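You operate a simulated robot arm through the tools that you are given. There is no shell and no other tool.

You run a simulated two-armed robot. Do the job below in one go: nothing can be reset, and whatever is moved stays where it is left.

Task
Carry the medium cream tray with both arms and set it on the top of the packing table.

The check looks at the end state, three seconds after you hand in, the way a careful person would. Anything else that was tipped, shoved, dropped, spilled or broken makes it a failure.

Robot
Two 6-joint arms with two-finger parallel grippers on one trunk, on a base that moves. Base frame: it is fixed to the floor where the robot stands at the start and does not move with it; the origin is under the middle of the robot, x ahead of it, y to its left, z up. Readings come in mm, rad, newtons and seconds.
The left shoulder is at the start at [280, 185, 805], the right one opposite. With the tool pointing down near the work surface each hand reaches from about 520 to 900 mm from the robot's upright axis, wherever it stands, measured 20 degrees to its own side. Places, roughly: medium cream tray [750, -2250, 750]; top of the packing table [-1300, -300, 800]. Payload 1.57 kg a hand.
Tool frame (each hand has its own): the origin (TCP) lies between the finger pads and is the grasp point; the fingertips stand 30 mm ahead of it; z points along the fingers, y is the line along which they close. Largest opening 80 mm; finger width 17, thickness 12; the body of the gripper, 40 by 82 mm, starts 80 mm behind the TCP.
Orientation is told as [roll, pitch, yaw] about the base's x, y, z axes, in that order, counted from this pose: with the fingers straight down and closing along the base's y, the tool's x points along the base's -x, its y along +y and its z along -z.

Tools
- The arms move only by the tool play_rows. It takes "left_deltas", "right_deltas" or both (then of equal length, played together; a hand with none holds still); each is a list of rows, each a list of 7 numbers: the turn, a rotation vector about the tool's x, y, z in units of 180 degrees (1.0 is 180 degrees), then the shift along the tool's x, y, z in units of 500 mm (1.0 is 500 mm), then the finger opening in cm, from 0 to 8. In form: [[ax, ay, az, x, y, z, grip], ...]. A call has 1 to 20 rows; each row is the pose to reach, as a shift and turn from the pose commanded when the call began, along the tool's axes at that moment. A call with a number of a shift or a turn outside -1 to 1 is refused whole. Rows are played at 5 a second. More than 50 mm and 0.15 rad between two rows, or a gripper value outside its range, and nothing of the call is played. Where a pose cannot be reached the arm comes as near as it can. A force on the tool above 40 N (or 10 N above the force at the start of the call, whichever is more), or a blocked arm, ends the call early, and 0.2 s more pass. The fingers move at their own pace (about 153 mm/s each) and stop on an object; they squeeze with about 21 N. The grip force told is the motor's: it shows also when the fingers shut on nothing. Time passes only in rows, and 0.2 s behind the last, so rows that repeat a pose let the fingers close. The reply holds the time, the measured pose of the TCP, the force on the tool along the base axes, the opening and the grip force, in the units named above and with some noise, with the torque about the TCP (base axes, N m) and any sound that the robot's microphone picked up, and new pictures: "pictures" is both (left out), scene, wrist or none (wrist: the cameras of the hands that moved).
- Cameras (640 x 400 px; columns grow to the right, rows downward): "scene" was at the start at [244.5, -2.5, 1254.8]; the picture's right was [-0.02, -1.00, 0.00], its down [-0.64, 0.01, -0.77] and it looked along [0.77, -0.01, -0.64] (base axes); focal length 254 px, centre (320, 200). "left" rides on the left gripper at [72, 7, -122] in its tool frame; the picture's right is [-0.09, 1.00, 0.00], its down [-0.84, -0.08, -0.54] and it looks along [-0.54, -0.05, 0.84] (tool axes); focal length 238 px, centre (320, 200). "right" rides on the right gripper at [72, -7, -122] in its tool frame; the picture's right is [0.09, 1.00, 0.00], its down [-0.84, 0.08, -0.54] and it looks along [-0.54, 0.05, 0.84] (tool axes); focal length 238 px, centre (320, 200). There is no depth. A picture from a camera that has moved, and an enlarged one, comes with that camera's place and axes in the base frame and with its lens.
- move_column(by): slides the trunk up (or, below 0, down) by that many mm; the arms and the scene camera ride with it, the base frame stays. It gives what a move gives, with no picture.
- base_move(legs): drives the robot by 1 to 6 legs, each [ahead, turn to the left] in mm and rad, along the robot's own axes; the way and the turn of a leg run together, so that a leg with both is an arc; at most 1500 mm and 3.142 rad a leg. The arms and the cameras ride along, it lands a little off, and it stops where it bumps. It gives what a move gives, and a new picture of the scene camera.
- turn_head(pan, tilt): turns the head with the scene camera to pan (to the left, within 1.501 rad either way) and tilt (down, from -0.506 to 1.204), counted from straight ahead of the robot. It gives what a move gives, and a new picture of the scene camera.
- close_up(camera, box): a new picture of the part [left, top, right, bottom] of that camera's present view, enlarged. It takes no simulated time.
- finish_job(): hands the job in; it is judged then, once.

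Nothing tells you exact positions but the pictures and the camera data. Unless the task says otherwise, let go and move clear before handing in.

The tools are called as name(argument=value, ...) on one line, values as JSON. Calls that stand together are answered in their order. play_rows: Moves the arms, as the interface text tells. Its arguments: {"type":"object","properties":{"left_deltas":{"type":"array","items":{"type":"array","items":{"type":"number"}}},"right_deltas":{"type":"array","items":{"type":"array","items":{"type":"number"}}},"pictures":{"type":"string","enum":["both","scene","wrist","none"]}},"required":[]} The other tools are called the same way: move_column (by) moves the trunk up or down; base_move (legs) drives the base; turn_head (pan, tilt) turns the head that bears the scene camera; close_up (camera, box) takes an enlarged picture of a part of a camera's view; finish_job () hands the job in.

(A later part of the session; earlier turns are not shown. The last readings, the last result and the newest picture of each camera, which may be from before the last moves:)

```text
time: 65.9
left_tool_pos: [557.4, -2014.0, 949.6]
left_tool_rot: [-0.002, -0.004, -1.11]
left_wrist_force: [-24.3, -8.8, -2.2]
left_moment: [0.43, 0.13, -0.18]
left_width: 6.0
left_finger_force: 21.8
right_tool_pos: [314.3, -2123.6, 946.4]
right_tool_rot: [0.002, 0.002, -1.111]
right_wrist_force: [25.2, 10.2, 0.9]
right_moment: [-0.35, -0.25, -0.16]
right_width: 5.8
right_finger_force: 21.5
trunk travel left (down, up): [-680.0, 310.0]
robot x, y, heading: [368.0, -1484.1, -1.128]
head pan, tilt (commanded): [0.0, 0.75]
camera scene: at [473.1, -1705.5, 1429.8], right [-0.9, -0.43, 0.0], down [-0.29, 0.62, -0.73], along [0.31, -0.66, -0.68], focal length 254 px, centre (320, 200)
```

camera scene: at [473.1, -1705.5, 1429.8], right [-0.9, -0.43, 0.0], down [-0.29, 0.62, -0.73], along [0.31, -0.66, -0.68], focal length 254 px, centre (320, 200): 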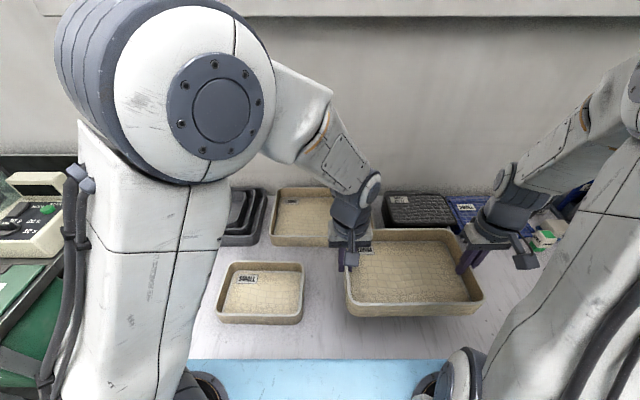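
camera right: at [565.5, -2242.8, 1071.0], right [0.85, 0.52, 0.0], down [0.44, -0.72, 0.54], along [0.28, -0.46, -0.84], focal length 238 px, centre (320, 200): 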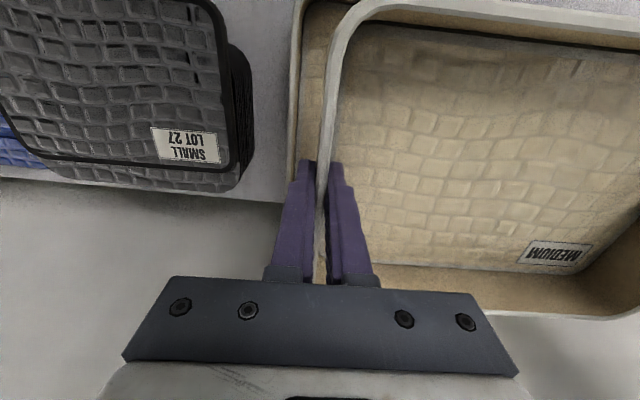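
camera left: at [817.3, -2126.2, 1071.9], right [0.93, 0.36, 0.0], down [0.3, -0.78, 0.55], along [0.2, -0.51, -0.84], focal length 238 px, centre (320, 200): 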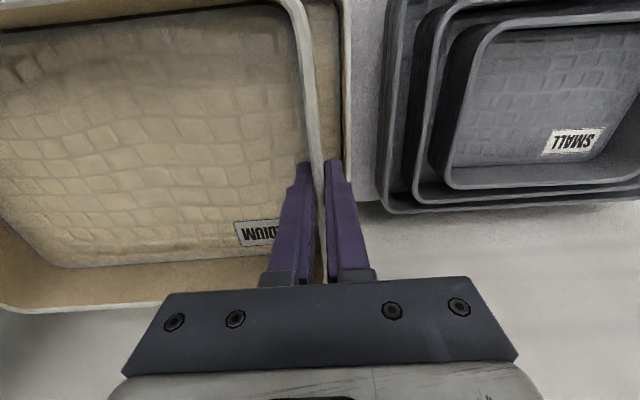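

The tray hangs level above the free front-right area. I release the 26 N tension between the hands and lower.

play_rows(left_deltas=[[0, 0, 0, 0, -0.0017, 0, 0], [0, 0, 0, 0, -0.0017, 0.04, 0], [0, 0, 0, 0, -0.0017, 0.09, 0], [0, 0, 0, 0, -0.0017, 0.14, 0], [0, 0, 0, 0, -0.0017, 0.19, 0], [0, 0, 0, 0, -0.0017, 0.22, 0], [0, 0, 0, 0, -0.0017, 0.236, 0], [0, 0, 0, 0, -0.0017, 0.236, 0]], right_deltas=[[0, 0, 0, 0, 0.0017, 0, 0], [0, 0, 0, 0, 0.0017, 0.04, 0], [0, 0, 0, 0, 0.0017, 0.09, 0], [0, 0, 0, 0, 0.0017, 0.14, 0], [0, 0, 0, 0, 0.0017, 0.19, 0], [0, 0, 0, 0, 0.0017, 0.22, 0], [0, 0, 0, 0, 0.0017, 0.236, 0], [0, 0, 0, 0, 0.0017, 0.236, 0]], pictures="scene")

play_rows(left_deltas=[[0, 0, 0, 0, 0, 0.005, 0], [0, 0, 0, 0, 0, 0.01, 0], [0, 0, 0, 0, 0, 0.01, 0]], right_deltas=[[0, 0, 0, 0, 0, 0.005, 0], [0, 0, 0, 0, 0, 0.01, 0], [0, 0, 0, 0, 0, 0.01, 0]], pictures="none")

```text
time: 67.7
left_tool_pos: [556.6, -2014.6, 829.8]
left_tool_rot: [0.001, -0.004, -1.111]
left_wrist_force: [-11.1, -4.2, 3.7]
left_moment: [-0.84, 0.47, -0.02]
left_width: 5.6
left_finger_force: 20.8
right_tool_pos: [315.9, -2125.1, 831.1]
right_tool_rot: [-0.001, 0.0, -1.109]
right_wrist_force: [10.6, 4.5, -6.5]
right_moment: [0.28, 0.81, -0.04]
right_width: 5.6
right_finger_force: 21.4
trunk travel left (down, up): [-680.0, 310.0]
robot x, y, heading: [369.0, -1486.6, -1.126]
head pan, tilt (commanded): [0.0, 0.75]
camera scene: at [473.2, -1705.6, 1429.8], right [-0.9, -0.43, 0.0], down [-0.29, 0.62, -0.73], along [0.31, -0.66, -0.68], focal length 254 px, centre (320, 200)
```

scene: 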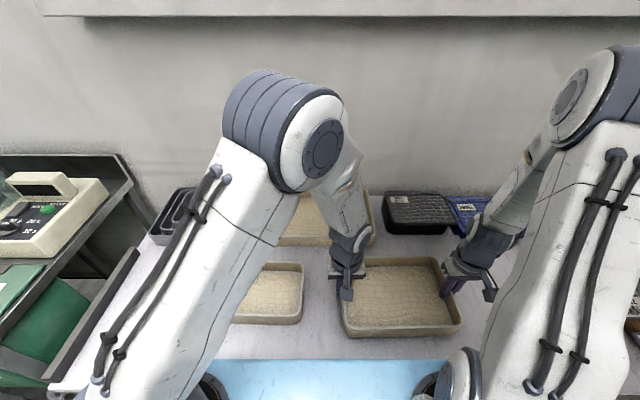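

```text
time: 68.5
left_tool_pos: [557.4, -2012.9, 824.2]
left_tool_rot: [0.001, -0.003, -1.109]
left_wrist_force: [-2.1, -1.5, 4.9]
left_moment: [-0.6, 0.57, 0.03]
left_width: 6.1
left_finger_force: 21.0
right_tool_pos: [316.3, -2126.2, 825.8]
right_tool_rot: [-0.001, 0.002, -1.11]
right_wrist_force: [2.4, 1.9, -5.4]
right_moment: [-0.04, 0.72, 0.07]
right_width: 5.8
right_finger_force: 21.5
trunk travel left (down, up): [-680.0, 310.0]
robot x, y, heading: [368.9, -1489.7, -1.126]
head pan, tilt (commanded): [0.0, 0.75]
```

No table contact yet. I continue in 2 mm steps.

play_rows(left_deltas=[[0, 0, 0, 0, 0, 0.004, 0], [0, 0, 0, 0, 0, 0.004, 0]], right_deltas=[[0, 0, 0, 0, 0, 0.004, 0], [0, 0, 0, 0, 0, 0.004, 0]], pictures="none")

play_rows(left_deltas=[[0, 0, 0, 0, 0, 0.004, 0], [0, 0, 0, 0, 0, 0.004, 0]], right_deltas=[[0, 0, 0, 0, 0, 0.004, 0], [0, 0, 0, 0, 0, 0.004, 0]], pictures="none")

```text
time: 69.1
left_tool_pos: [556.4, -2014.3, 823.4]
left_tool_rot: [0.004, -0.003, -1.109]
left_wrist_force: [3.9, 1.3, 4.8]
left_moment: [-0.42, 0.55, 0.02]
left_width: 6.4
left_finger_force: 20.2
right_tool_pos: [315.2, -2125.5, 824.7]
right_tool_rot: [-0.002, 0.0, -1.109]
right_wrist_force: [-3.3, -1.2, -6.1]
right_moment: [-0.19, 0.69, 0.0]
right_width: 6.0
right_finger_force: 20.7
trunk travel left (down, up): [-680.0, 310.0]
robot x, y, heading: [370.7, -1483.2, -1.131]
head pan, tilt (commanded): [0.0, 0.75]
```

```text
time: 69.7
left_tool_pos: [556.8, -2014.1, 821.9]
left_tool_rot: [0.002, -0.003, -1.111]
left_wrist_force: [7.1, 6.1, 14.1]
left_moment: [-0.27, 0.56, 0.04]
left_width: 6.0
left_finger_force: 20.5
right_tool_pos: [316.3, -2126.0, 823.7]
right_tool_rot: [-0.002, -0.001, -1.111]
right_wrist_force: [-7.1, -2.9, -6.6]
right_moment: [-0.8, 0.19, 0.05]
right_width: 5.8
right_finger_force: 21.2
trunk travel left (down, up): [-680.0, 310.0]
robot x, y, heading: [371.0, -1483.1, -1.131]
head pan, tilt (commanded): [0.0, 0.75]
```

The left side has touched down; I lower only the right hand another 2 mm so both sides sit flat.

play_rows(right_deltas=[[0, 0, 0, 0, 0, 0.002, 0], [0, 0, 0, 0, 0, 0.004, 0], [0, 0, 0, 0, 0, 0.004, 0]], pictures="none")

```text
time: 70.5
left_tool_pos: [556.7, -2014.4, 823.1]
left_tool_rot: [0.002, -0.005, -1.112]
left_wrist_force: [10.5, 6.4, 13.7]
left_moment: [0.01, 0.19, -0.02]
left_width: 5.9
left_finger_force: 20.8
right_tool_pos: [315.2, -2125.4, 820.7]
right_tool_rot: [-0.002, -0.002, -1.11]
right_wrist_force: [-10.2, -6.5, -0.4]
right_moment: [-0.31, -0.22, 0.0]
right_width: 5.9
right_finger_force: 20.6
trunk travel left (down, up): [-680.0, 310.0]
robot x, y, heading: [370.0, -1482.9, -1.126]
head pan, tilt (commanded): [0.0, 0.75]
```

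play_rows(right_deltas=[[0, 0, 0, 0, 0, 0.002, 0], [0, 0, 0, 0, 0, 0.003, 0], [0, 0, 0, 0, 0, 0.003, 0]], pictures="none")

```text
time: 71.3
left_tool_pos: [557.4, -2013.6, 822.3]
left_tool_rot: [0.002, -0.003, -1.109]
left_wrist_force: [10.0, 5.2, 6.0]
left_moment: [0.16, 0.17, -0.07]
left_width: 5.8
left_finger_force: 20.5
right_tool_pos: [314.4, -2124.0, 819.4]
right_tool_rot: [-0.001, -0.002, -1.111]
right_wrist_force: [-10.5, -5.9, 15.1]
right_moment: [0.0, -0.02, -0.05]
right_width: 6.1
right_finger_force: 21.4
trunk travel left (down, up): [-680.0, 310.0]
robot x, y, heading: [368.9, -1488.4, -1.127]
head pan, tilt (commanded): [0.0, 0.75]
```

Both sides rest on the table now. I open to 20 mm and lift the hands clear.

play_rows(left_deltas=[[0, 0, 0, 0, 0, 0, 2], [0, 0, 0, 0, 0, 0, 2], [0, 0, 0, 0, 0, -0.02, 2], [0, 0, 0, 0, 0, -0.06, 2], [0, 0, 0, 0, 0, -0.12, 2], [0, 0, 0, 0, 0, -0.2, 2], [0, 0, 0, 0, 0, -0.26, 2], [0, 0, 0, 0, 0, -0.26, 2]], right_deltas=[[0, 0, 0, 0, 0, 0, 2], [0, 0, 0, 0, 0, 0, 2], [0, 0, 0, 0, 0, -0.02, 2], [0, 0, 0, 0, 0, -0.06, 2], [0, 0, 0, 0, 0, -0.12, 2], [0, 0, 0, 0, 0, -0.2, 2], [0, 0, 0, 0, 0, -0.26, 2], [0, 0, 0, 0, 0, -0.26, 2]], pictures="scene")

```text
time: 73.1
left_tool_pos: [558.0, -2011.9, 952.7]
left_tool_rot: [0.002, -0.004, -1.11]
left_wrist_force: [-0.2, -0.3, 1.2]
left_moment: [-0.03, -0.03, -0.05]
left_width: 20.0
left_finger_force: 0.0
right_tool_pos: [317.1, -2125.1, 949.1]
right_tool_rot: [0.0, 0.0, -1.109]
right_wrist_force: [0.7, 0.1, 0.3]
right_moment: [0.01, 0.0, 0.04]
right_width: 19.8
right_finger_force: 0.1
trunk travel left (down, up): [-680.0, 310.0]
robot x, y, heading: [373.6, -1482.5, -1.124]
head pan, tilt (commanded): [0.0, 0.75]
camera scene: at [473.2, -1705.2, 1429.8], right [-0.9, -0.43, 0.0], down [-0.29, 0.62, -0.73], along [0.31, -0.66, -0.68], focal length 254 px, centre (320, 200)
```

scene: 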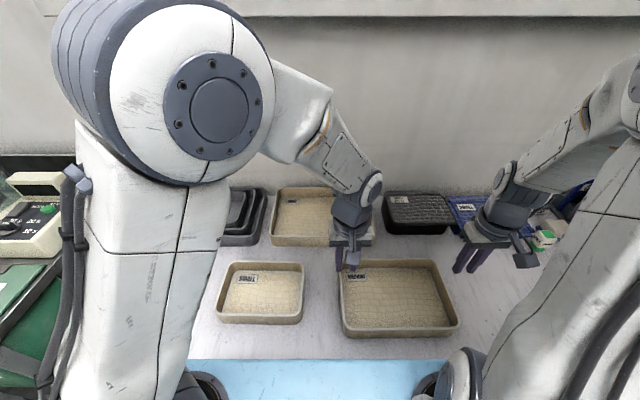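

All three trays stand separately now. I move both hands over the small tray's walls again, turning back by 2° to match it.

play_rows(left_deltas=[[0, 0, 0.0012, -0.0031, 0.0625, 0, 2], [0, 0, 0.0024, -0.0062, 0.125, 0, 2], [0, 0, 0.0035, -0.0093, 0.1875, 0, 2], [0, 0, 0.0047, -0.0124, 0.25, 0, 2], [0, 0, 0.0059, -0.0155, 0.3125, 0, 2], [0, 0, 0.0071, -0.0186, 0.375, 0, 2], [0, 0, 0.0083, -0.0217, 0.4375, 0, 2], [0, 0, 0.0094, -0.0248, 0.5, 0, 2], [0, 0, 0.0106, -0.0279, 0.5625, 0, 2], [0, 0, 0.0118, -0.031, 0.625, 0, 2], [0, 0, 0.0118, -0.031, 0.625, 0.08, 2], [0, 0, 0.0118, -0.031, 0.625, 0.08, 2]], right_deltas=[[0, 0, 0.0012, -0.0036, 0.0744, 0, 2], [0, 0, 0.0024, -0.0072, 0.1488, 0, 2], [0, 0, 0.0035, -0.0108, 0.2232, 0, 2], [0, 0, 0.0047, -0.0144, 0.2976, 0, 2], [0, 0, 0.0059, -0.018, 0.372, 0, 2], [0, 0, 0.0071, -0.0216, 0.4464, 0, 2], [0, 0, 0.0083, -0.0252, 0.5208, 0, 2], [0, 0, 0.0094, -0.0288, 0.5952, 0, 2], [0, 0, 0.0106, -0.0324, 0.6696, 0, 2], [0, 0, 0.0118, -0.036, 0.744, 0, 2], [0, 0, 0.0118, -0.036, 0.744, 0.08, 2], [0, 0, 0.0118, -0.036, 0.744, 0.08, 2]], pictures="wrist")

close_up(camera="left", box=[240, 90, 400, 190])

close_up(camera="right", box=[240, 90, 400, 190])

```text
time: 75.7
left_tool_pos: [841.7, -1889.7, 912.2]
left_tool_rot: [0.002, -0.003, -1.147]
left_wrist_force: [0.7, 0.0, 0.0]
left_moment: [0.01, 0.02, 0.01]
left_width: 20.0
left_finger_force: 0.1
right_tool_pos: [654.6, -1975.8, 907.4]
right_tool_rot: [-0.001, 0.001, -1.146]
right_wrist_force: [0.2, 1.1, -0.1]
right_moment: [0.03, 0.01, -0.04]
right_width: 19.7
right_finger_force: 0.0
trunk travel left (down, up): [-680.0, 310.0]
robot x, y, heading: [371.4, -1484.3, -1.127]
head pan, tilt (commanded): [0.0, 0.75]
camera right: at [619.3, -1912.2, 1030.3], right [0.87, 0.49, 0.0], down [0.41, -0.73, 0.54], along [0.27, -0.47, -0.84], focal length 238 px, centre (320, 200)
camera left: at [817.5, -1821.0, 1033.5], right [0.95, 0.33, 0.0], down [0.27, -0.79, 0.55], along [0.18, -0.52, -0.84], focal length 238 px, centre (320, 200)
```

right: 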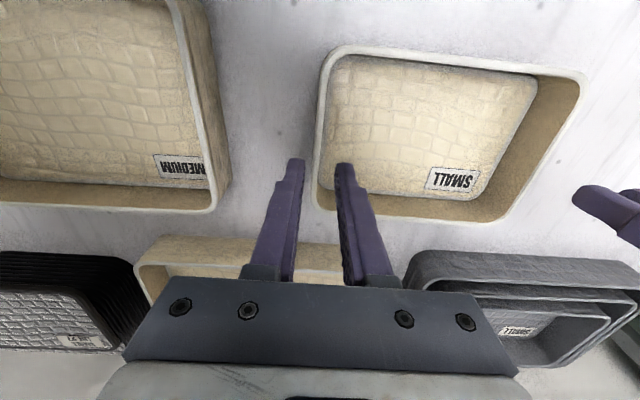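
left: 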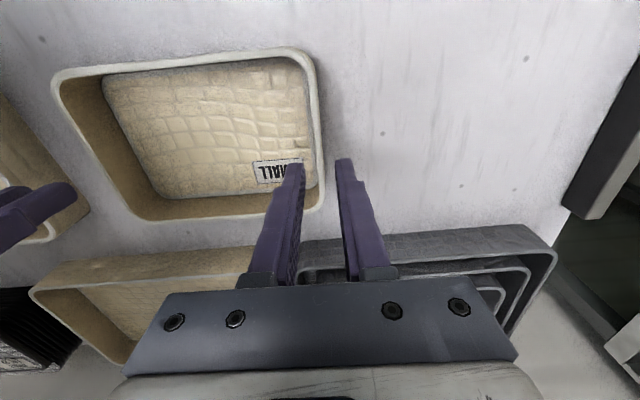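

```text
4.00 times, centred on (320, 140) of left
camera zoom: at [817.5, -1821.0, 1033.5], right [0.95, 0.33, 0.0], down [0.27, -0.79, 0.55], along [0.18, -0.52, -0.84], focal length 953 px, centre (320, 440)
```

zoom: 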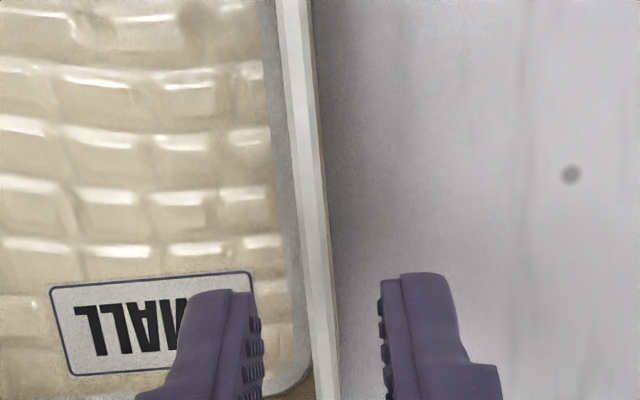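

```text
4.00 times, centred on (320, 140) of right
camera zoom: at [619.3, -1912.2, 1030.3], right [0.87, 0.49, 0.0], down [0.41, -0.73, 0.54], along [0.27, -0.47, -0.84], focal length 953 px, centre (320, 440)
```

zoom: 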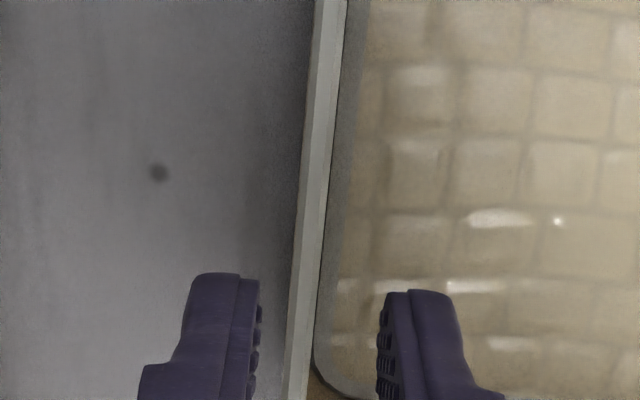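

The alignment is within 2–3 mm. I correct, narrow to 14 mm, lower and grip the small tray again.

play_rows(left_deltas=[[0, 0, 0, 0, -0.0036, 0, 1.5], [0, 0, 0, 0, -0.0036, 0.05, 1.5], [0, 0, 0, 0, -0.0036, 0.1, 1.5], [0, 0, 0, 0, -0.0036, 0.14, 1.5], [0, 0, 0, 0, -0.0036, 0.165, 1.5], [0, 0, 0, 0, -0.0036, 0.178, 1.5], [0, 0, 0, 0, -0.0036, 0.178, 1.5], [0, 0, 0, 0, -0.0036, 0.178, 0], [0, 0, 0, 0, -0.0036, 0.178, 0], [0, 0, 0, 0, -0.0036, 0.178, 0], [0, 0, 0, 0, -0.0036, 0.178, 0]], right_deltas=[[0, 0, 0, 0, -0.005, 0, 1.5], [0, 0, 0, 0, -0.005, 0.05, 1.5], [0, 0, 0, 0, -0.005, 0.09, 1.5], [0, 0, 0, 0, -0.005, 0.13, 1.5], [0, 0, 0, 0, -0.005, 0.156, 1.5], [0, 0, 0, 0, -0.005, 0.168, 1.5], [0, 0, 0, 0, -0.005, 0.168, 1.5], [0, 0, 0, 0, -0.005, 0.168, 0], [0, 0, 0, 0, -0.005, 0.168, 0], [0, 0, 0, 0, -0.005, 0.168, 0], [0, 0, 0, 0, -0.005, 0.168, 0]], pictures="wrist")

```text
time: 78.1
left_tool_pos: [842.3, -1889.0, 824.1]
left_tool_rot: [0.003, -0.004, -1.149]
left_wrist_force: [-14.5, -6.6, 1.1]
left_moment: [-0.53, 0.03, -0.04]
left_width: 5.7
left_finger_force: 21.1
right_tool_pos: [655.8, -1976.9, 824.2]
right_tool_rot: [0.001, -0.003, -1.146]
right_wrist_force: [14.2, 6.4, -0.7]
right_moment: [0.41, 0.32, -0.06]
right_width: 6.1
right_finger_force: 20.9
trunk travel left (down, up): [-680.0, 310.0]
robot x, y, heading: [372.5, -1489.1, -1.129]
head pan, tilt (commanded): [0.0, 0.75]
camera right: at [619.5, -1913.8, 946.3], right [0.87, 0.49, 0.0], down [0.41, -0.73, 0.54], along [0.27, -0.47, -0.84], focal length 238 px, centre (320, 200)
camera left: at [817.2, -1820.5, 944.9], right [0.95, 0.32, 0.0], down [0.27, -0.79, 0.54], along [0.18, -0.51, -0.84], focal length 238 px, centre (320, 200)
```

right: 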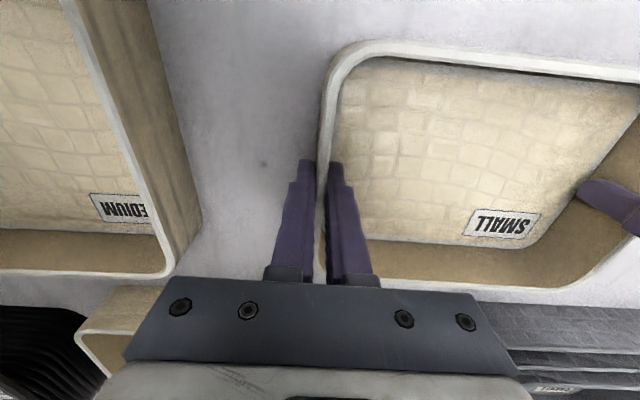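
left: 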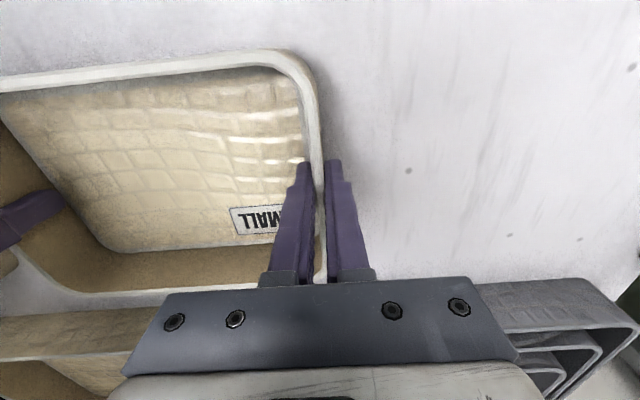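

The small tray is gripped. I lift it, carry it back over the large tray where it came from, and hold above.

play_rows(left_deltas=[[0, 0, 0, 0, -0.001, -0.02, 0], [0, 0, 0, 0, -0.001, -0.06, 0], [0, 0, 0, 0, -0.001, -0.12, 0], [0, 0, 0, 0, -0.001, -0.18, 0], [0, 0, 0, 0, -0.001, -0.24, 0], [0, 0, 0, -0.03, -0.0176, -0.24, 0], [0, 0, 0, -0.095, -0.0534, -0.24, 0], [0, 0, 0, -0.16, -0.0892, -0.24, 0], [0, 0, 0, -0.225, -0.1251, -0.24, 0], [0, 0, 0, -0.29, -0.1609, -0.24, 0], [0, 0, 0, -0.355, -0.1967, -0.24, 0], [0, 0, 0, -0.42, -0.2326, -0.24, 0], [0, 0, 0, -0.485, -0.2684, -0.24, 0], [0, 0, 0, -0.54, -0.2987, -0.24, 0], [0, 0, 0, -0.555, -0.307, -0.24, 0], [0, 0, 0, -0.555, -0.307, -0.24, 0]], right_deltas=[[0, 0, 0, 0, 0.001, -0.02, 0], [0, 0, 0, 0, 0.001, -0.06, 0], [0, 0, 0, 0, 0.001, -0.12, 0], [0, 0, 0, 0, 0.001, -0.18, 0], [0, 0, 0, 0, 0.001, -0.24, 0], [0, 0, 0, -0.03, -0.0156, -0.24, 0], [0, 0, 0, -0.095, -0.0514, -0.24, 0], [0, 0, 0, -0.16, -0.0872, -0.24, 0], [0, 0, 0, -0.225, -0.1231, -0.24, 0], [0, 0, 0, -0.29, -0.1589, -0.24, 0], [0, 0, 0, -0.355, -0.1947, -0.24, 0], [0, 0, 0, -0.42, -0.2306, -0.24, 0], [0, 0, 0, -0.485, -0.2664, -0.24, 0], [0, 0, 0, -0.54, -0.2967, -0.24, 0], [0, 0, 0, -0.555, -0.305, -0.24, 0], [0, 0, 0, -0.555, -0.305, -0.24, 0]])

```text
time: 81.5
left_tool_pos: [815.0, -2205.8, 943.1]
left_tool_rot: [0.002, -0.006, -1.149]
left_wrist_force: [-5.7, -1.1, 4.8]
left_moment: [-0.65, 0.42, -0.13]
left_width: 6.0
left_finger_force: 21.3
right_tool_pos: [627.1, -2292.2, 945.9]
right_tool_rot: [0.0, 0.001, -1.146]
right_wrist_force: [5.1, 1.5, -6.4]
right_moment: [0.17, 0.56, -0.19]
right_width: 5.6
right_finger_force: 21.3
trunk travel left (down, up): [-680.0, 310.0]
robot x, y, heading: [366.4, -1487.8, -1.127]
head pan, tilt (commanded): [0.0, 0.75]
camera scene: at [473.3, -1705.7, 1429.7], right [-0.9, -0.43, 0.0], down [-0.29, 0.62, -0.73], along [0.31, -0.66, -0.68], focal length 254 px, centre (320, 200)
camera right: at [592.3, -2230.1, 1067.8], right [0.87, 0.49, 0.0], down [0.42, -0.73, 0.54], along [0.27, -0.47, -0.84], focal length 238 px, centre (320, 200)
camera left: at [789.9, -2137.8, 1064.1], right [0.95, 0.33, 0.0], down [0.27, -0.79, 0.55], along [0.18, -0.52, -0.84], focal length 238 px, centre (320, 200)
```

scene: 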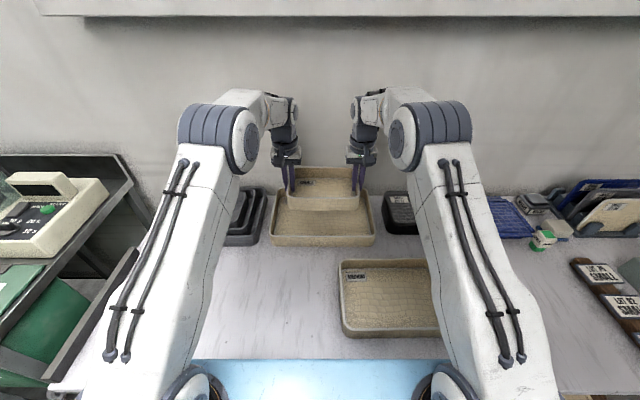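
right: 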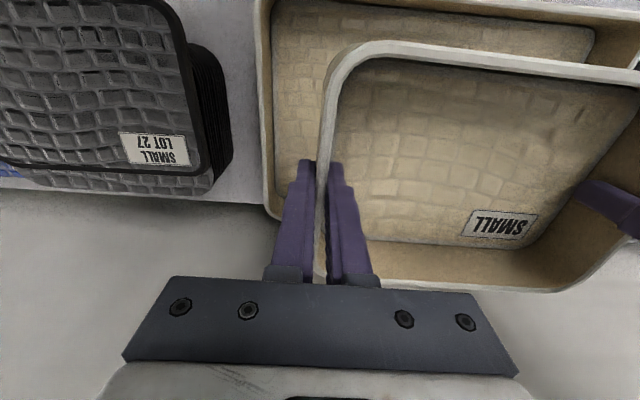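
left: 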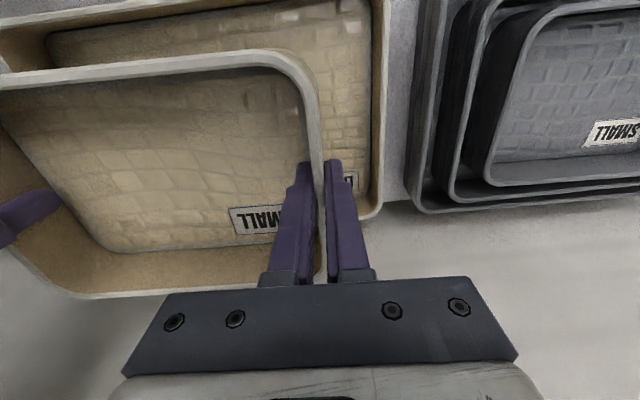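

The small tray is above the large one with room on every side. I lower it into the large tray.

play_rows(left_deltas=[[0, 0, 0, 0, 0, 0.04, 0], [0, 0, 0, 0, 0, 0.09, 0], [0, 0, 0, 0, 0, 0.14, 0], [0, 0, 0, 0, 0, 0.18, 0], [0, 0, 0, 0, 0, 0.2, 0], [0, 0, 0, 0, 0, 0.208, 0], [0, 0, 0, 0, 0, 0.208, 0]], right_deltas=[[0, 0, 0, 0, 0, 0.04, 0], [0, 0, 0, 0, 0, 0.09, 0], [0, 0, 0, 0, 0, 0.14, 0], [0, 0, 0, 0, 0, 0.18, 0], [0, 0, 0, 0, 0, 0.2, 0], [0, 0, 0, 0, 0, 0.211, 0], [0, 0, 0, 0, 0, 0.211, 0]], pictures="none")

play_rows(left_deltas=[[0, 0, 0, 0, 0, 0.004, 0], [0, 0, 0, 0, 0, 0.006, 0], [0, 0, 0, 0, 0, 0.006, 0]], right_deltas=[[0, 0, 0, 0, 0, 0.004, 0], [0, 0, 0, 0, 0, 0.006, 0], [0, 0, 0, 0, 0, 0.006, 0]], pictures="none")

```text
time: 83.1
left_tool_pos: [815.7, -2206.4, 838.2]
left_tool_rot: [0.002, -0.002, -1.151]
left_wrist_force: [-3.2, 0.9, -2.2]
left_moment: [-0.12, -0.18, -0.15]
left_width: 5.6
left_finger_force: 20.9
right_tool_pos: [628.4, -2292.1, 839.5]
right_tool_rot: [-0.001, -0.002, -1.149]
right_wrist_force: [3.5, -0.7, 0.3]
right_moment: [0.29, -0.18, -0.15]
right_width: 5.7
right_finger_force: 21.2
trunk travel left (down, up): [-680.0, 310.0]
robot x, y, heading: [372.0, -1484.5, -1.129]
head pan, tilt (commanded): [0.0, 0.75]
```

```text
time: 83.9
left_tool_pos: [815.1, -2205.6, 836.2]
left_tool_rot: [0.002, -0.001, -1.147]
left_wrist_force: [-1.2, 1.2, -5.7]
left_moment: [0.51, -0.34, -0.16]
left_width: 5.9
left_finger_force: 20.6
right_tool_pos: [630.3, -2292.9, 835.8]
right_tool_rot: [-0.001, -0.003, -1.148]
right_wrist_force: [1.2, -0.5, 4.7]
right_moment: [-0.08, -0.65, -0.16]
right_width: 5.6
right_finger_force: 21.0
trunk travel left (down, up): [-680.0, 310.0]
robot x, y, heading: [369.4, -1486.5, -1.124]
head pan, tilt (commanded): [0.0, 0.75]
```

play_rows(left_deltas=[[0, 0, 0, 0, 0, 0.003, 0], [0, 0, 0, 0, 0, 0.006, 0], [0, 0, 0, 0, 0, 0.006, 0]], right_deltas=[[0, 0, 0, 0, 0, 0.003, 0], [0, 0, 0, 0, 0, 0.006, 0], [0, 0, 0, 0, 0, 0.006, 0]], pictures="none")

```text
time: 84.7
left_tool_pos: [816.1, -2204.9, 834.0]
left_tool_rot: [0.002, -0.005, -1.147]
left_wrist_force: [2.0, 2.4, -6.8]
left_moment: [0.75, -0.33, -0.14]
left_width: 5.8
left_finger_force: 21.2
right_tool_pos: [628.8, -2293.5, 832.7]
right_tool_rot: [0.0, 0.0, -1.147]
right_wrist_force: [-2.7, -2.9, 4.4]
right_moment: [-0.16, -0.77, -0.15]
right_width: 6.1
right_finger_force: 21.0
trunk travel left (down, up): [-680.0, 310.0]
robot x, y, heading: [369.3, -1486.1, -1.13]
head pan, tilt (commanded): [0.0, 0.75]
```

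No contact yet; I continue in 1–2 mm steps.

play_rows(left_deltas=[[0, 0, 0, 0, 0, 0.003, 0], [0, 0, 0, 0, 0, 0.004, 0], [0, 0, 0, 0, 0, 0.004, 0]], right_deltas=[[0, 0, 0, 0, 0, 0.002, 0], [0, 0, 0, 0, 0, 0.003, 0], [0, 0, 0, 0, 0, 0.003, 0]], pictures="none")

play_rows(left_deltas=[[0, 0, 0, 0, 0, 0.003, 0], [0, 0, 0, 0, 0, 0.004, 0], [0, 0, 0, 0, 0, 0.004, 0]], right_deltas=[[0, 0, 0, 0, 0, 0.001, 0], [0, 0, 0, 0, 0, 0.002, 0], [0, 0, 0, 0, 0, 0.002, 0]], pictures="none")

```text
time: 85.5
left_tool_pos: [815.7, -2205.7, 832.1]
left_tool_rot: [0.001, -0.004, -1.147]
left_wrist_force: [6.6, 4.0, -3.3]
left_moment: [0.44, -0.02, -0.21]
left_width: 5.8
left_finger_force: 21.3
right_tool_pos: [629.9, -2293.7, 832.8]
right_tool_rot: [0.001, -0.001, -1.147]
right_wrist_force: [-4.4, -6.3, 13.9]
right_moment: [0.26, -0.18, -0.19]
right_width: 5.9
right_finger_force: 20.9
trunk travel left (down, up): [-680.0, 310.0]
robot x, y, heading: [368.4, -1481.7, -1.127]
head pan, tilt (commanded): [0.0, 0.75]
```

```text
time: 86.3
left_tool_pos: [815.7, -2206.3, 829.5]
left_tool_rot: [0.002, -0.005, -1.148]
left_wrist_force: [8.8, 7.1, 7.4]
left_moment: [0.51, 0.25, -0.23]
left_width: 5.6
left_finger_force: 20.4
right_tool_pos: [629.3, -2292.0, 831.0]
right_tool_rot: [0.0, -0.003, -1.147]
right_wrist_force: [-5.2, -6.4, 13.5]
right_moment: [0.07, -0.02, -0.22]
right_width: 5.8
right_finger_force: 21.6
trunk travel left (down, up): [-680.0, 310.0]
robot x, y, heading: [371.0, -1482.8, -1.13]
head pan, tilt (commanded): [0.0, 0.75]
```

The small tray now rests in the large tray on both sides. I release and rise.

play_rows(left_deltas=[[0, 0, 0, 0, 0, 0, 1.8], [0, 0, 0, 0, 0, 0, 1.8], [0, 0, 0, 0, 0, -0.02, 1.8], [0, 0, 0, 0, 0, -0.06, 1.8], [0, 0, 0, 0, 0, -0.12, 1.8], [0, 0, 0, 0, 0, -0.2, 1.8], [0, 0, 0, 0, 0, -0.24, 1.8], [0, 0, 0, 0, 0, -0.24, 1.8]], right_deltas=[[0, 0, 0, 0, 0, 0, 1.8], [0, 0, 0, 0, 0, 0, 1.8], [0, 0, 0, 0, 0, -0.02, 1.8], [0, 0, 0, 0, 0, -0.06, 1.8], [0, 0, 0, 0, 0, -0.12, 1.8], [0, 0, 0, 0, 0, -0.2, 1.8], [0, 0, 0, 0, 0, -0.24, 1.8], [0, 0, 0, 0, 0, -0.24, 1.8]], pictures="both")

close_up(camera="scene", box=[250, 170, 410, 270])

```text
time: 88.1
left_tool_pos: [813.3, -2205.0, 950.4]
left_tool_rot: [0.002, -0.003, -1.149]
left_wrist_force: [-0.3, -0.2, 1.0]
left_moment: [-0.03, 0.01, 0.0]
left_width: 18.0
left_finger_force: 0.1
right_tool_pos: [629.7, -2290.9, 951.2]
right_tool_rot: [0.001, 0.003, -1.146]
right_wrist_force: [0.3, 0.1, 0.7]
right_moment: [0.02, 0.0, 0.0]
right_width: 18.2
right_finger_force: 0.1
trunk travel left (down, up): [-680.0, 310.0]
robot x, y, heading: [368.6, -1486.4, -1.128]
head pan, tilt (commanded): [0.0, 0.75]
camera scene: at [473.2, -1705.3, 1429.8], right [-0.9, -0.43, 0.0], down [-0.29, 0.62, -0.73], along [0.31, -0.66, -0.68], focal length 254 px, centre (320, 200)
camera right: at [594.3, -2227.8, 1073.0], right [0.87, 0.49, 0.0], down [0.41, -0.73, 0.54], along [0.27, -0.47, -0.84], focal length 238 px, centre (320, 200)
camera left: at [789.4, -2136.6, 1071.5], right [0.95, 0.33, 0.0], down [0.27, -0.79, 0.55], along [0.18, -0.52, -0.84], focal length 238 px, centre (320, 200)
```

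scene: 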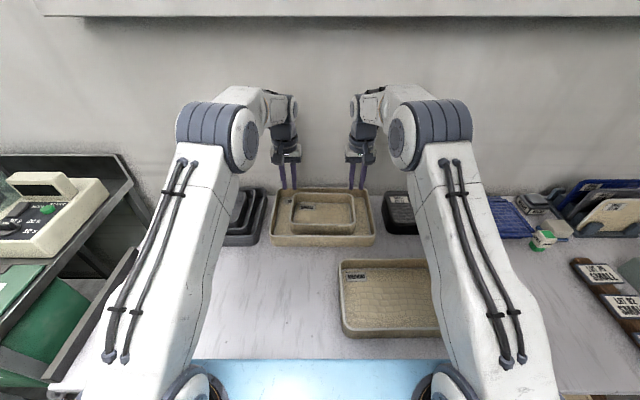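
right: 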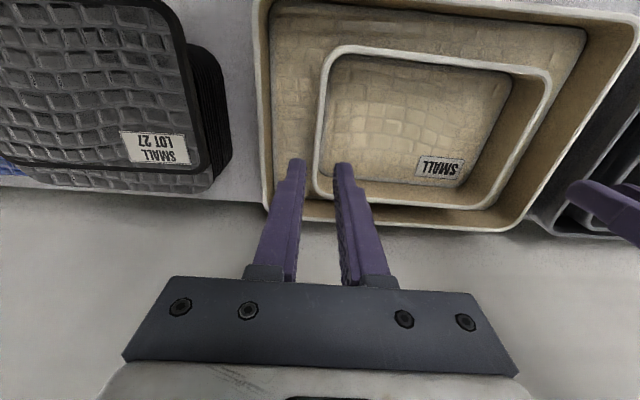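
left: 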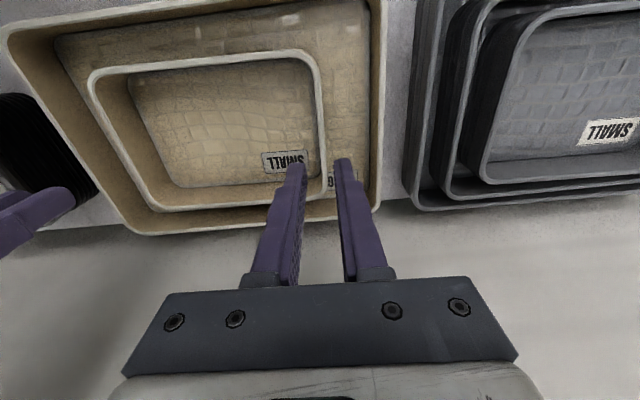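

```text
4.00 times, centred on (330, 220) of scene
camera zoom: at [473.2, -1705.3, 1429.8], right [-0.9, -0.43, 0.0], down [-0.29, 0.62, -0.73], along [0.31, -0.66, -0.68], focal length 1016 px, centre (280, 120)
```

zoom: 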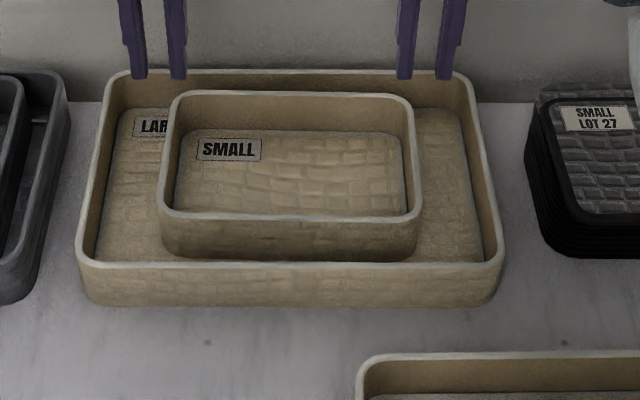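

The small tray lies flat in the large one. Before picking up the medium tray again, I look toward the packing table to find a free spot on it.

turn_head(pan=-1.5, tilt=0.35)

turn_head(pan=-1.1, tilt=0.35)

```text
time: 89.7
left_tool_pos: [814.2, -2204.9, 949.1]
left_tool_rot: [0.002, -0.003, -1.147]
left_wrist_force: [-0.5, 1.1, 0.6]
left_moment: [-0.01, 0.02, 0.0]
left_width: 17.8
left_finger_force: 0.1
right_tool_pos: [629.7, -2290.5, 950.8]
right_tool_rot: [0.0, 0.001, -1.147]
right_wrist_force: [-0.8, -0.5, -0.2]
right_moment: [0.04, -0.01, 0.0]
right_width: 18.2
right_finger_force: 0.0
trunk travel left (down, up): [-680.0, 310.0]
robot x, y, heading: [375.2, -1485.5, -1.128]
head pan, tilt (commanded): [-1.499, 0.351]
camera scene: at [356.7, -1676.5, 1465.4], right [-0.49, 0.87, 0.0], down [0.3, 0.17, -0.94], along [-0.82, -0.46, -0.34], focal length 254 px, centre (320, 200)
```

scene: 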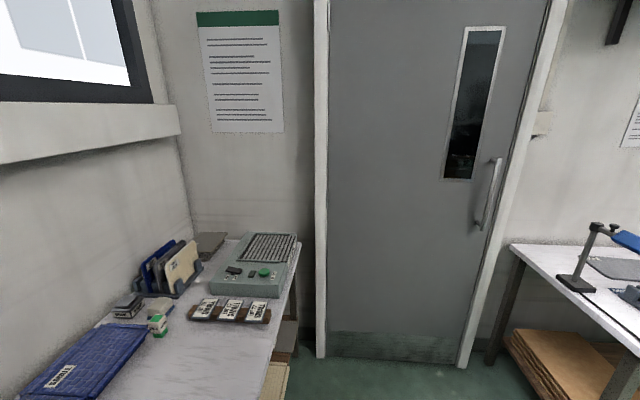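

```text
time: 90.6
left_tool_pos: [814.0, -2205.3, 949.6]
left_tool_rot: [0.001, -0.002, -1.145]
left_wrist_force: [0.1, 0.0, 0.2]
left_moment: [0.0, 0.01, 0.01]
left_width: 18.1
left_finger_force: 0.1
right_tool_pos: [629.9, -2290.7, 951.0]
right_tool_rot: [0.0, 0.0, -1.147]
right_wrist_force: [-0.7, -0.2, 0.4]
right_moment: [0.02, -0.02, 0.02]
right_width: 18.1
right_finger_force: 0.0
trunk travel left (down, up): [-680.0, 310.0]
robot x, y, heading: [370.0, -1487.4, -1.132]
head pan, tilt (commanded): [-1.1, 0.351]
camera scene: at [380.9, -1704.3, 1465.4], right [-0.79, 0.61, 0.0], down [0.21, 0.27, -0.94], along [-0.57, -0.74, -0.34], focal length 254 px, centre (320, 200)
```

scene: 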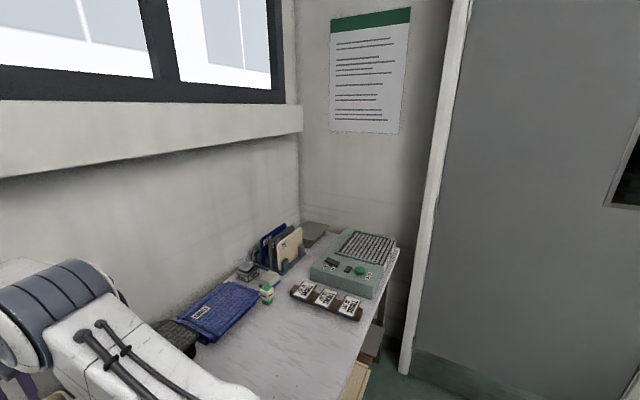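

The packing table is hidden from here, so I'll look again on the way. Now I go back to the parked medium tray with both hands, turning 2° to match it.

play_rows(left_deltas=[[0, 0, -0.0012, 0.0561, -0.0311, 0, 2], [0, 0, -0.0024, 0.1121, -0.0622, 0, 2], [0, 0, -0.0035, 0.1682, -0.0933, 0, 2], [0, 0, -0.0047, 0.2242, -0.1244, 0, 2], [0, 0, -0.0059, 0.2803, -0.1555, 0, 2], [0, 0, -0.0071, 0.3364, -0.1866, 0, 2], [0, 0, -0.0083, 0.3924, -0.2177, 0, 2], [0, 0, -0.0094, 0.4485, -0.2488, 0, 2], [0, 0, -0.0106, 0.5045, -0.2799, 0, 2], [0, 0, -0.0118, 0.5606, -0.311, 0, 2], [0, 0, -0.0118, 0.5606, -0.311, 0.08, 2], [0, 0, -0.0118, 0.5606, -0.311, 0.08, 2]], right_deltas=[[0, 0, -0.0012, 0.0561, -0.0438, 0, 2], [0, 0, -0.0024, 0.1123, -0.0876, 0, 2], [0, 0, -0.0035, 0.1684, -0.1313, 0, 2], [0, 0, -0.0047, 0.2246, -0.1751, 0, 2], [0, 0, -0.0059, 0.2807, -0.2189, 0, 2], [0, 0, -0.0071, 0.3368, -0.2627, 0, 2], [0, 0, -0.0083, 0.393, -0.3065, 0, 2], [0, 0, -0.0094, 0.4491, -0.3502, 0, 2], [0, 0, -0.0106, 0.5053, -0.394, 0, 2], [0, 0, -0.0118, 0.5614, -0.4378, 0, 2], [0, 0, -0.0118, 0.5614, -0.4378, 0.08, 2], [0, 0, -0.0118, 0.5614, -0.4378, 0.08, 2]], pictures="wrist")

close_up(camera="left", box=[240, 90, 400, 190])

close_up(camera="right", box=[240, 90, 400, 190])

```text
time: 93.2
left_tool_pos: [559.0, -2015.1, 909.4]
left_tool_rot: [0.003, -0.004, -1.11]
left_wrist_force: [0.6, -0.2, -1.1]
left_moment: [0.01, 0.0, 0.03]
left_width: 20.0
left_finger_force: 0.0
right_tool_pos: [313.6, -2123.9, 910.2]
right_tool_rot: [0.0, 0.0, -1.11]
right_wrist_force: [0.2, -0.2, -0.2]
right_moment: [-0.03, 0.0, -0.04]
right_width: 19.9
right_finger_force: 0.0
trunk travel left (down, up): [-680.0, 310.0]
robot x, y, heading: [369.4, -1479.4, -1.128]
head pan, tilt (commanded): [-1.1, 0.351]
camera right: at [275.6, -2062.1, 1032.4], right [0.85, 0.53, 0.0], down [0.44, -0.72, 0.54], along [0.28, -0.46, -0.84], focal length 238 px, centre (320, 200)
camera left: at [531.0, -1947.4, 1030.7], right [0.93, 0.36, 0.0], down [0.3, -0.78, 0.55], along [0.2, -0.51, -0.84], focal length 238 px, centre (320, 200)
```

right: 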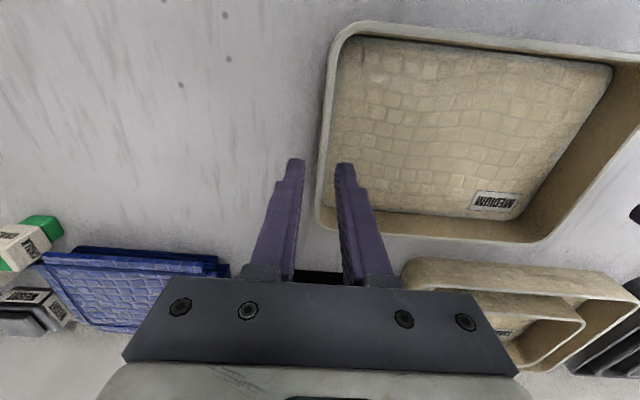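
left: 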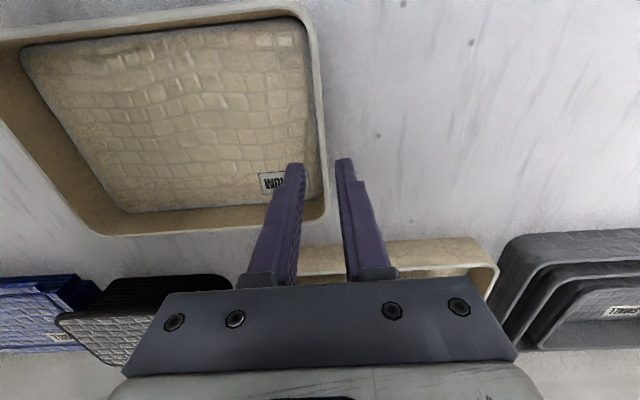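

```text
4.00 times, centred on (320, 140) of left
camera zoom: at [531.0, -1947.4, 1030.7], right [0.93, 0.36, 0.0], down [0.3, -0.78, 0.55], along [0.2, -0.51, -0.84], focal length 953 px, centre (320, 440)
```

zoom: 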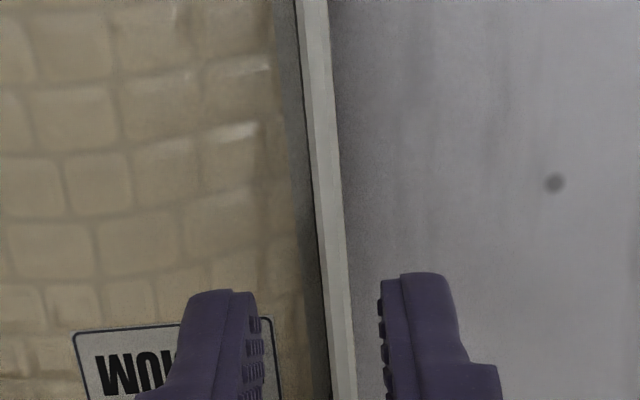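

```text
4.00 times, centred on (320, 140) of right
camera zoom: at [275.6, -2062.1, 1032.4], right [0.85, 0.53, 0.0], down [0.44, -0.72, 0.54], along [0.28, -0.46, -0.84], focal length 953 px, centre (320, 440)
```

zoom: 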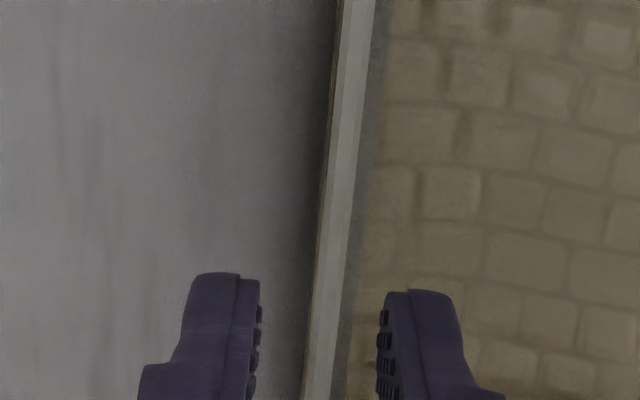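

Both hands need about 3 mm to the left. I correct, lower and grip the medium tray for the carry.

play_rows(left_deltas=[[0, 0, 0, 0, 0.0054, 0, 1.5], [0, 0, 0, 0, 0.0054, 0.05, 1.5], [0, 0, 0, 0, 0.0054, 0.1, 1.5], [0, 0, 0, 0, 0.0054, 0.14, 1.5], [0, 0, 0, 0, 0.0054, 0.16, 1.5], [0, 0, 0, 0, 0.0054, 0.17, 1.5], [0, 0, 0, 0, 0.0054, 0.17, 1.5], [0, 0, 0, 0, 0.0054, 0.17, 0], [0, 0, 0, 0, 0.0054, 0.17, 0], [0, 0, 0, 0, 0.0054, 0.17, 0], [0, 0, 0, 0, 0.0054, 0.17, 0]], right_deltas=[[0, 0, 0, 0, 0.0062, 0, 1.5], [0, 0, 0, 0, 0.0062, 0.05, 1.5], [0, 0, 0, 0, 0.0062, 0.1, 1.5], [0, 0, 0, 0, 0.0062, 0.14, 1.5], [0, 0, 0, 0, 0.0062, 0.16, 1.5], [0, 0, 0, 0, 0.0062, 0.172, 1.5], [0, 0, 0, 0, 0.0062, 0.172, 1.5], [0, 0, 0, 0, 0.0062, 0.172, 0], [0, 0, 0, 0, 0.0062, 0.172, 0], [0, 0, 0, 0, 0.0062, 0.172, 0], [0, 0, 0, 0, 0.0062, 0.172, 0]], pictures="wrist")

```text
time: 95.6
left_tool_pos: [559.3, -2015.5, 825.5]
left_tool_rot: [-0.001, -0.003, -1.11]
left_wrist_force: [-15.6, -6.1, -0.2]
left_moment: [0.11, -0.03, -0.17]
left_width: 6.0
left_finger_force: 21.0
right_tool_pos: [317.2, -2123.0, 823.9]
right_tool_rot: [0.0, 0.002, -1.111]
right_wrist_force: [14.7, 5.3, -0.4]
right_moment: [-0.06, -0.17, -0.18]
right_width: 5.7
right_finger_force: 21.1
trunk travel left (down, up): [-680.0, 310.0]
robot x, y, heading: [372.8, -1488.1, -1.128]
head pan, tilt (commanded): [-1.1, 0.351]
camera right: at [278.8, -2061.7, 946.2], right [0.85, 0.53, 0.0], down [0.44, -0.72, 0.54], along [0.28, -0.46, -0.84], focal length 238 px, centre (320, 200)
camera left: at [532.6, -1946.5, 945.8], right [0.93, 0.36, 0.0], down [0.3, -0.78, 0.55], along [0.2, -0.51, -0.84], focal length 238 px, centre (320, 200)
```

right: 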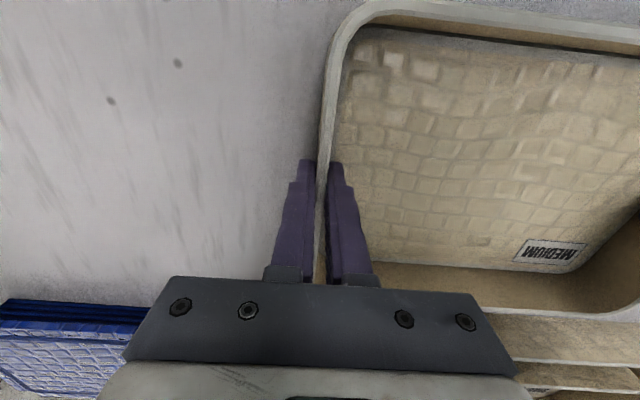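
left: 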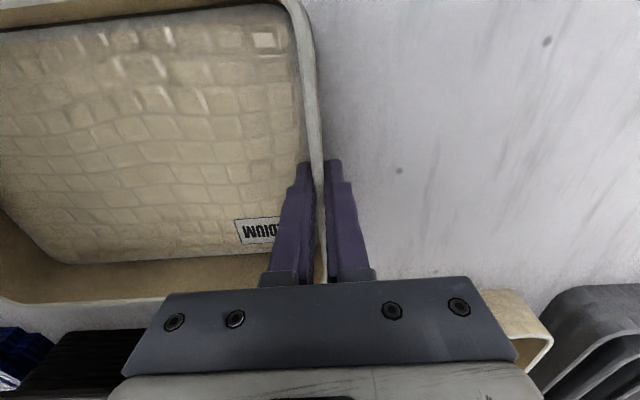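

The grip is firm. I lift the medium tray 150 mm and centre it in front of me for the drive.

play_rows(left_deltas=[[0, 0, 0, 0, -0.001, -0.02, 0], [0, 0, 0, 0, -0.001, -0.06, 0], [0, 0, 0, 0, -0.001, -0.12, 0], [0, 0, 0, 0, -0.001, -0.18, 0], [0, 0, 0, 0, -0.001, -0.24, 0], [0, 0, 0, 0, -0.001, -0.3, 0], [0, 0, 0, 0, 0.039, -0.32, 0], [0, 0, 0, -0.001, 0.099, -0.32, 0], [0, 0, 0, -0.003, 0.159, -0.32, 0], [0, 0, 0, -0.004, 0.219, -0.32, 0], [0, 0, 0, -0.005, 0.279, -0.32, 0], [0, 0, 0, -0.006, 0.339, -0.32, 0], [0, 0, 0, -0.007, 0.379, -0.32, 0], [0, 0, 0, -0.007, 0.379, -0.32, 0]], right_deltas=[[0, 0, 0, 0, 0.001, -0.02, 0], [0, 0, 0, 0, 0.001, -0.06, 0], [0, 0, 0, 0, 0.001, -0.12, 0], [0, 0, 0, 0, 0.001, -0.18, 0], [0, 0, 0, 0, 0.001, -0.24, 0], [0, 0, 0, 0, 0.001, -0.3, 0], [0, 0, 0, 0, 0.041, -0.32, 0], [0, 0, 0, -0.001, 0.101, -0.32, 0], [0, 0, 0, -0.003, 0.161, -0.32, 0], [0, 0, 0, -0.004, 0.221, -0.32, 0], [0, 0, 0, -0.005, 0.281, -0.32, 0], [0, 0, 0, -0.006, 0.341, -0.32, 0], [0, 0, 0, -0.007, 0.381, -0.32, 0], [0, 0, 0, -0.007, 0.381, -0.32, 0]], pictures="none")

turn_head(pan=0, tilt=0.6)

```text
time: 98.6
left_tool_pos: [732.0, -1931.4, 983.9]
left_tool_rot: [-0.001, -0.004, -1.11]
left_wrist_force: [-7.6, -4.5, -1.6]
left_moment: [-0.07, -0.19, 0.12]
left_width: 6.1
left_finger_force: 20.9
right_tool_pos: [491.3, -2042.0, 982.7]
right_tool_rot: [0.0, 0.0, -1.11]
right_wrist_force: [8.2, 5.3, 1.0]
right_moment: [0.22, -0.16, 0.15]
right_width: 5.7
right_finger_force: 21.4
trunk travel left (down, up): [-680.0, 310.0]
robot x, y, heading: [371.2, -1483.5, -1.126]
head pan, tilt (commanded): [-1.1, 0.351]
```

```text
time: 99.9
left_tool_pos: [732.1, -1931.2, 982.1]
left_tool_rot: [-0.001, -0.002, -1.109]
left_wrist_force: [-13.7, -7.6, -1.7]
left_moment: [-0.02, -0.15, 0.18]
left_width: 5.9
left_finger_force: 21.2
right_tool_pos: [490.3, -2041.3, 982.5]
right_tool_rot: [-0.001, -0.001, -1.109]
right_wrist_force: [13.0, 7.2, 0.1]
right_moment: [0.2, -0.23, 0.13]
right_width: 5.7
right_finger_force: 21.1
trunk travel left (down, up): [-680.0, 310.0]
robot x, y, heading: [373.5, -1487.7, -1.124]
head pan, tilt (commanded): [0.0, 0.6]
camera scene: at [475.6, -1710.5, 1442.7], right [-0.9, -0.43, 0.0], down [-0.24, 0.51, -0.83], along [0.35, -0.75, -0.56], focal length 254 px, centre (320, 200)
```

scene: 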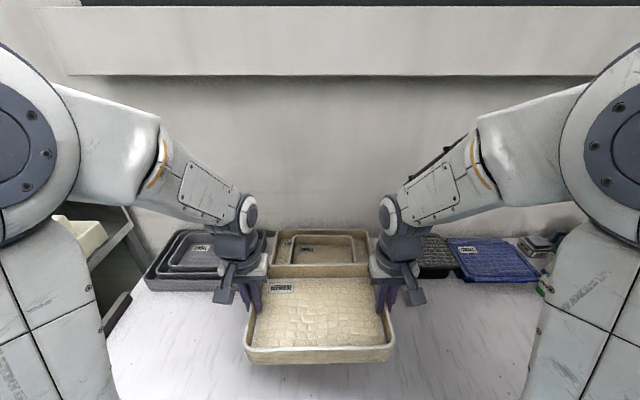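

The medium tray is held level and centred. I back straight away from the window table, then further back along a slightly turned line, keeping clear of both tables.

base_move(legs=[[-300, 0]])

```text
time: 101.9
left_tool_pos: [603.9, -1659.8, 983.1]
left_tool_rot: [0.0, -0.003, -1.112]
left_wrist_force: [-18.7, -9.1, -2.0]
left_moment: [0.03, -0.08, 0.12]
left_width: 5.8
left_finger_force: 21.5
right_tool_pos: [362.3, -1772.0, 983.5]
right_tool_rot: [0.002, 0.0, -1.112]
right_wrist_force: [18.3, 9.3, 0.9]
right_moment: [0.12, -0.28, 0.11]
right_width: 5.9
right_finger_force: 20.6
trunk travel left (down, up): [-680.0, 310.0]
robot x, y, heading: [238.7, -1210.2, -1.128]
head pan, tilt (commanded): [0.0, 0.6]
camera scene: at [347.1, -1439.6, 1442.6], right [-0.9, -0.43, 0.0], down [-0.24, 0.51, -0.82], along [0.35, -0.75, -0.57], focal length 254 px, centre (320, 200)
```

scene: 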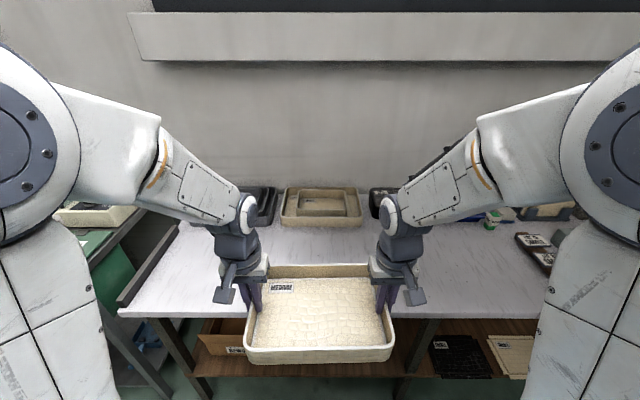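

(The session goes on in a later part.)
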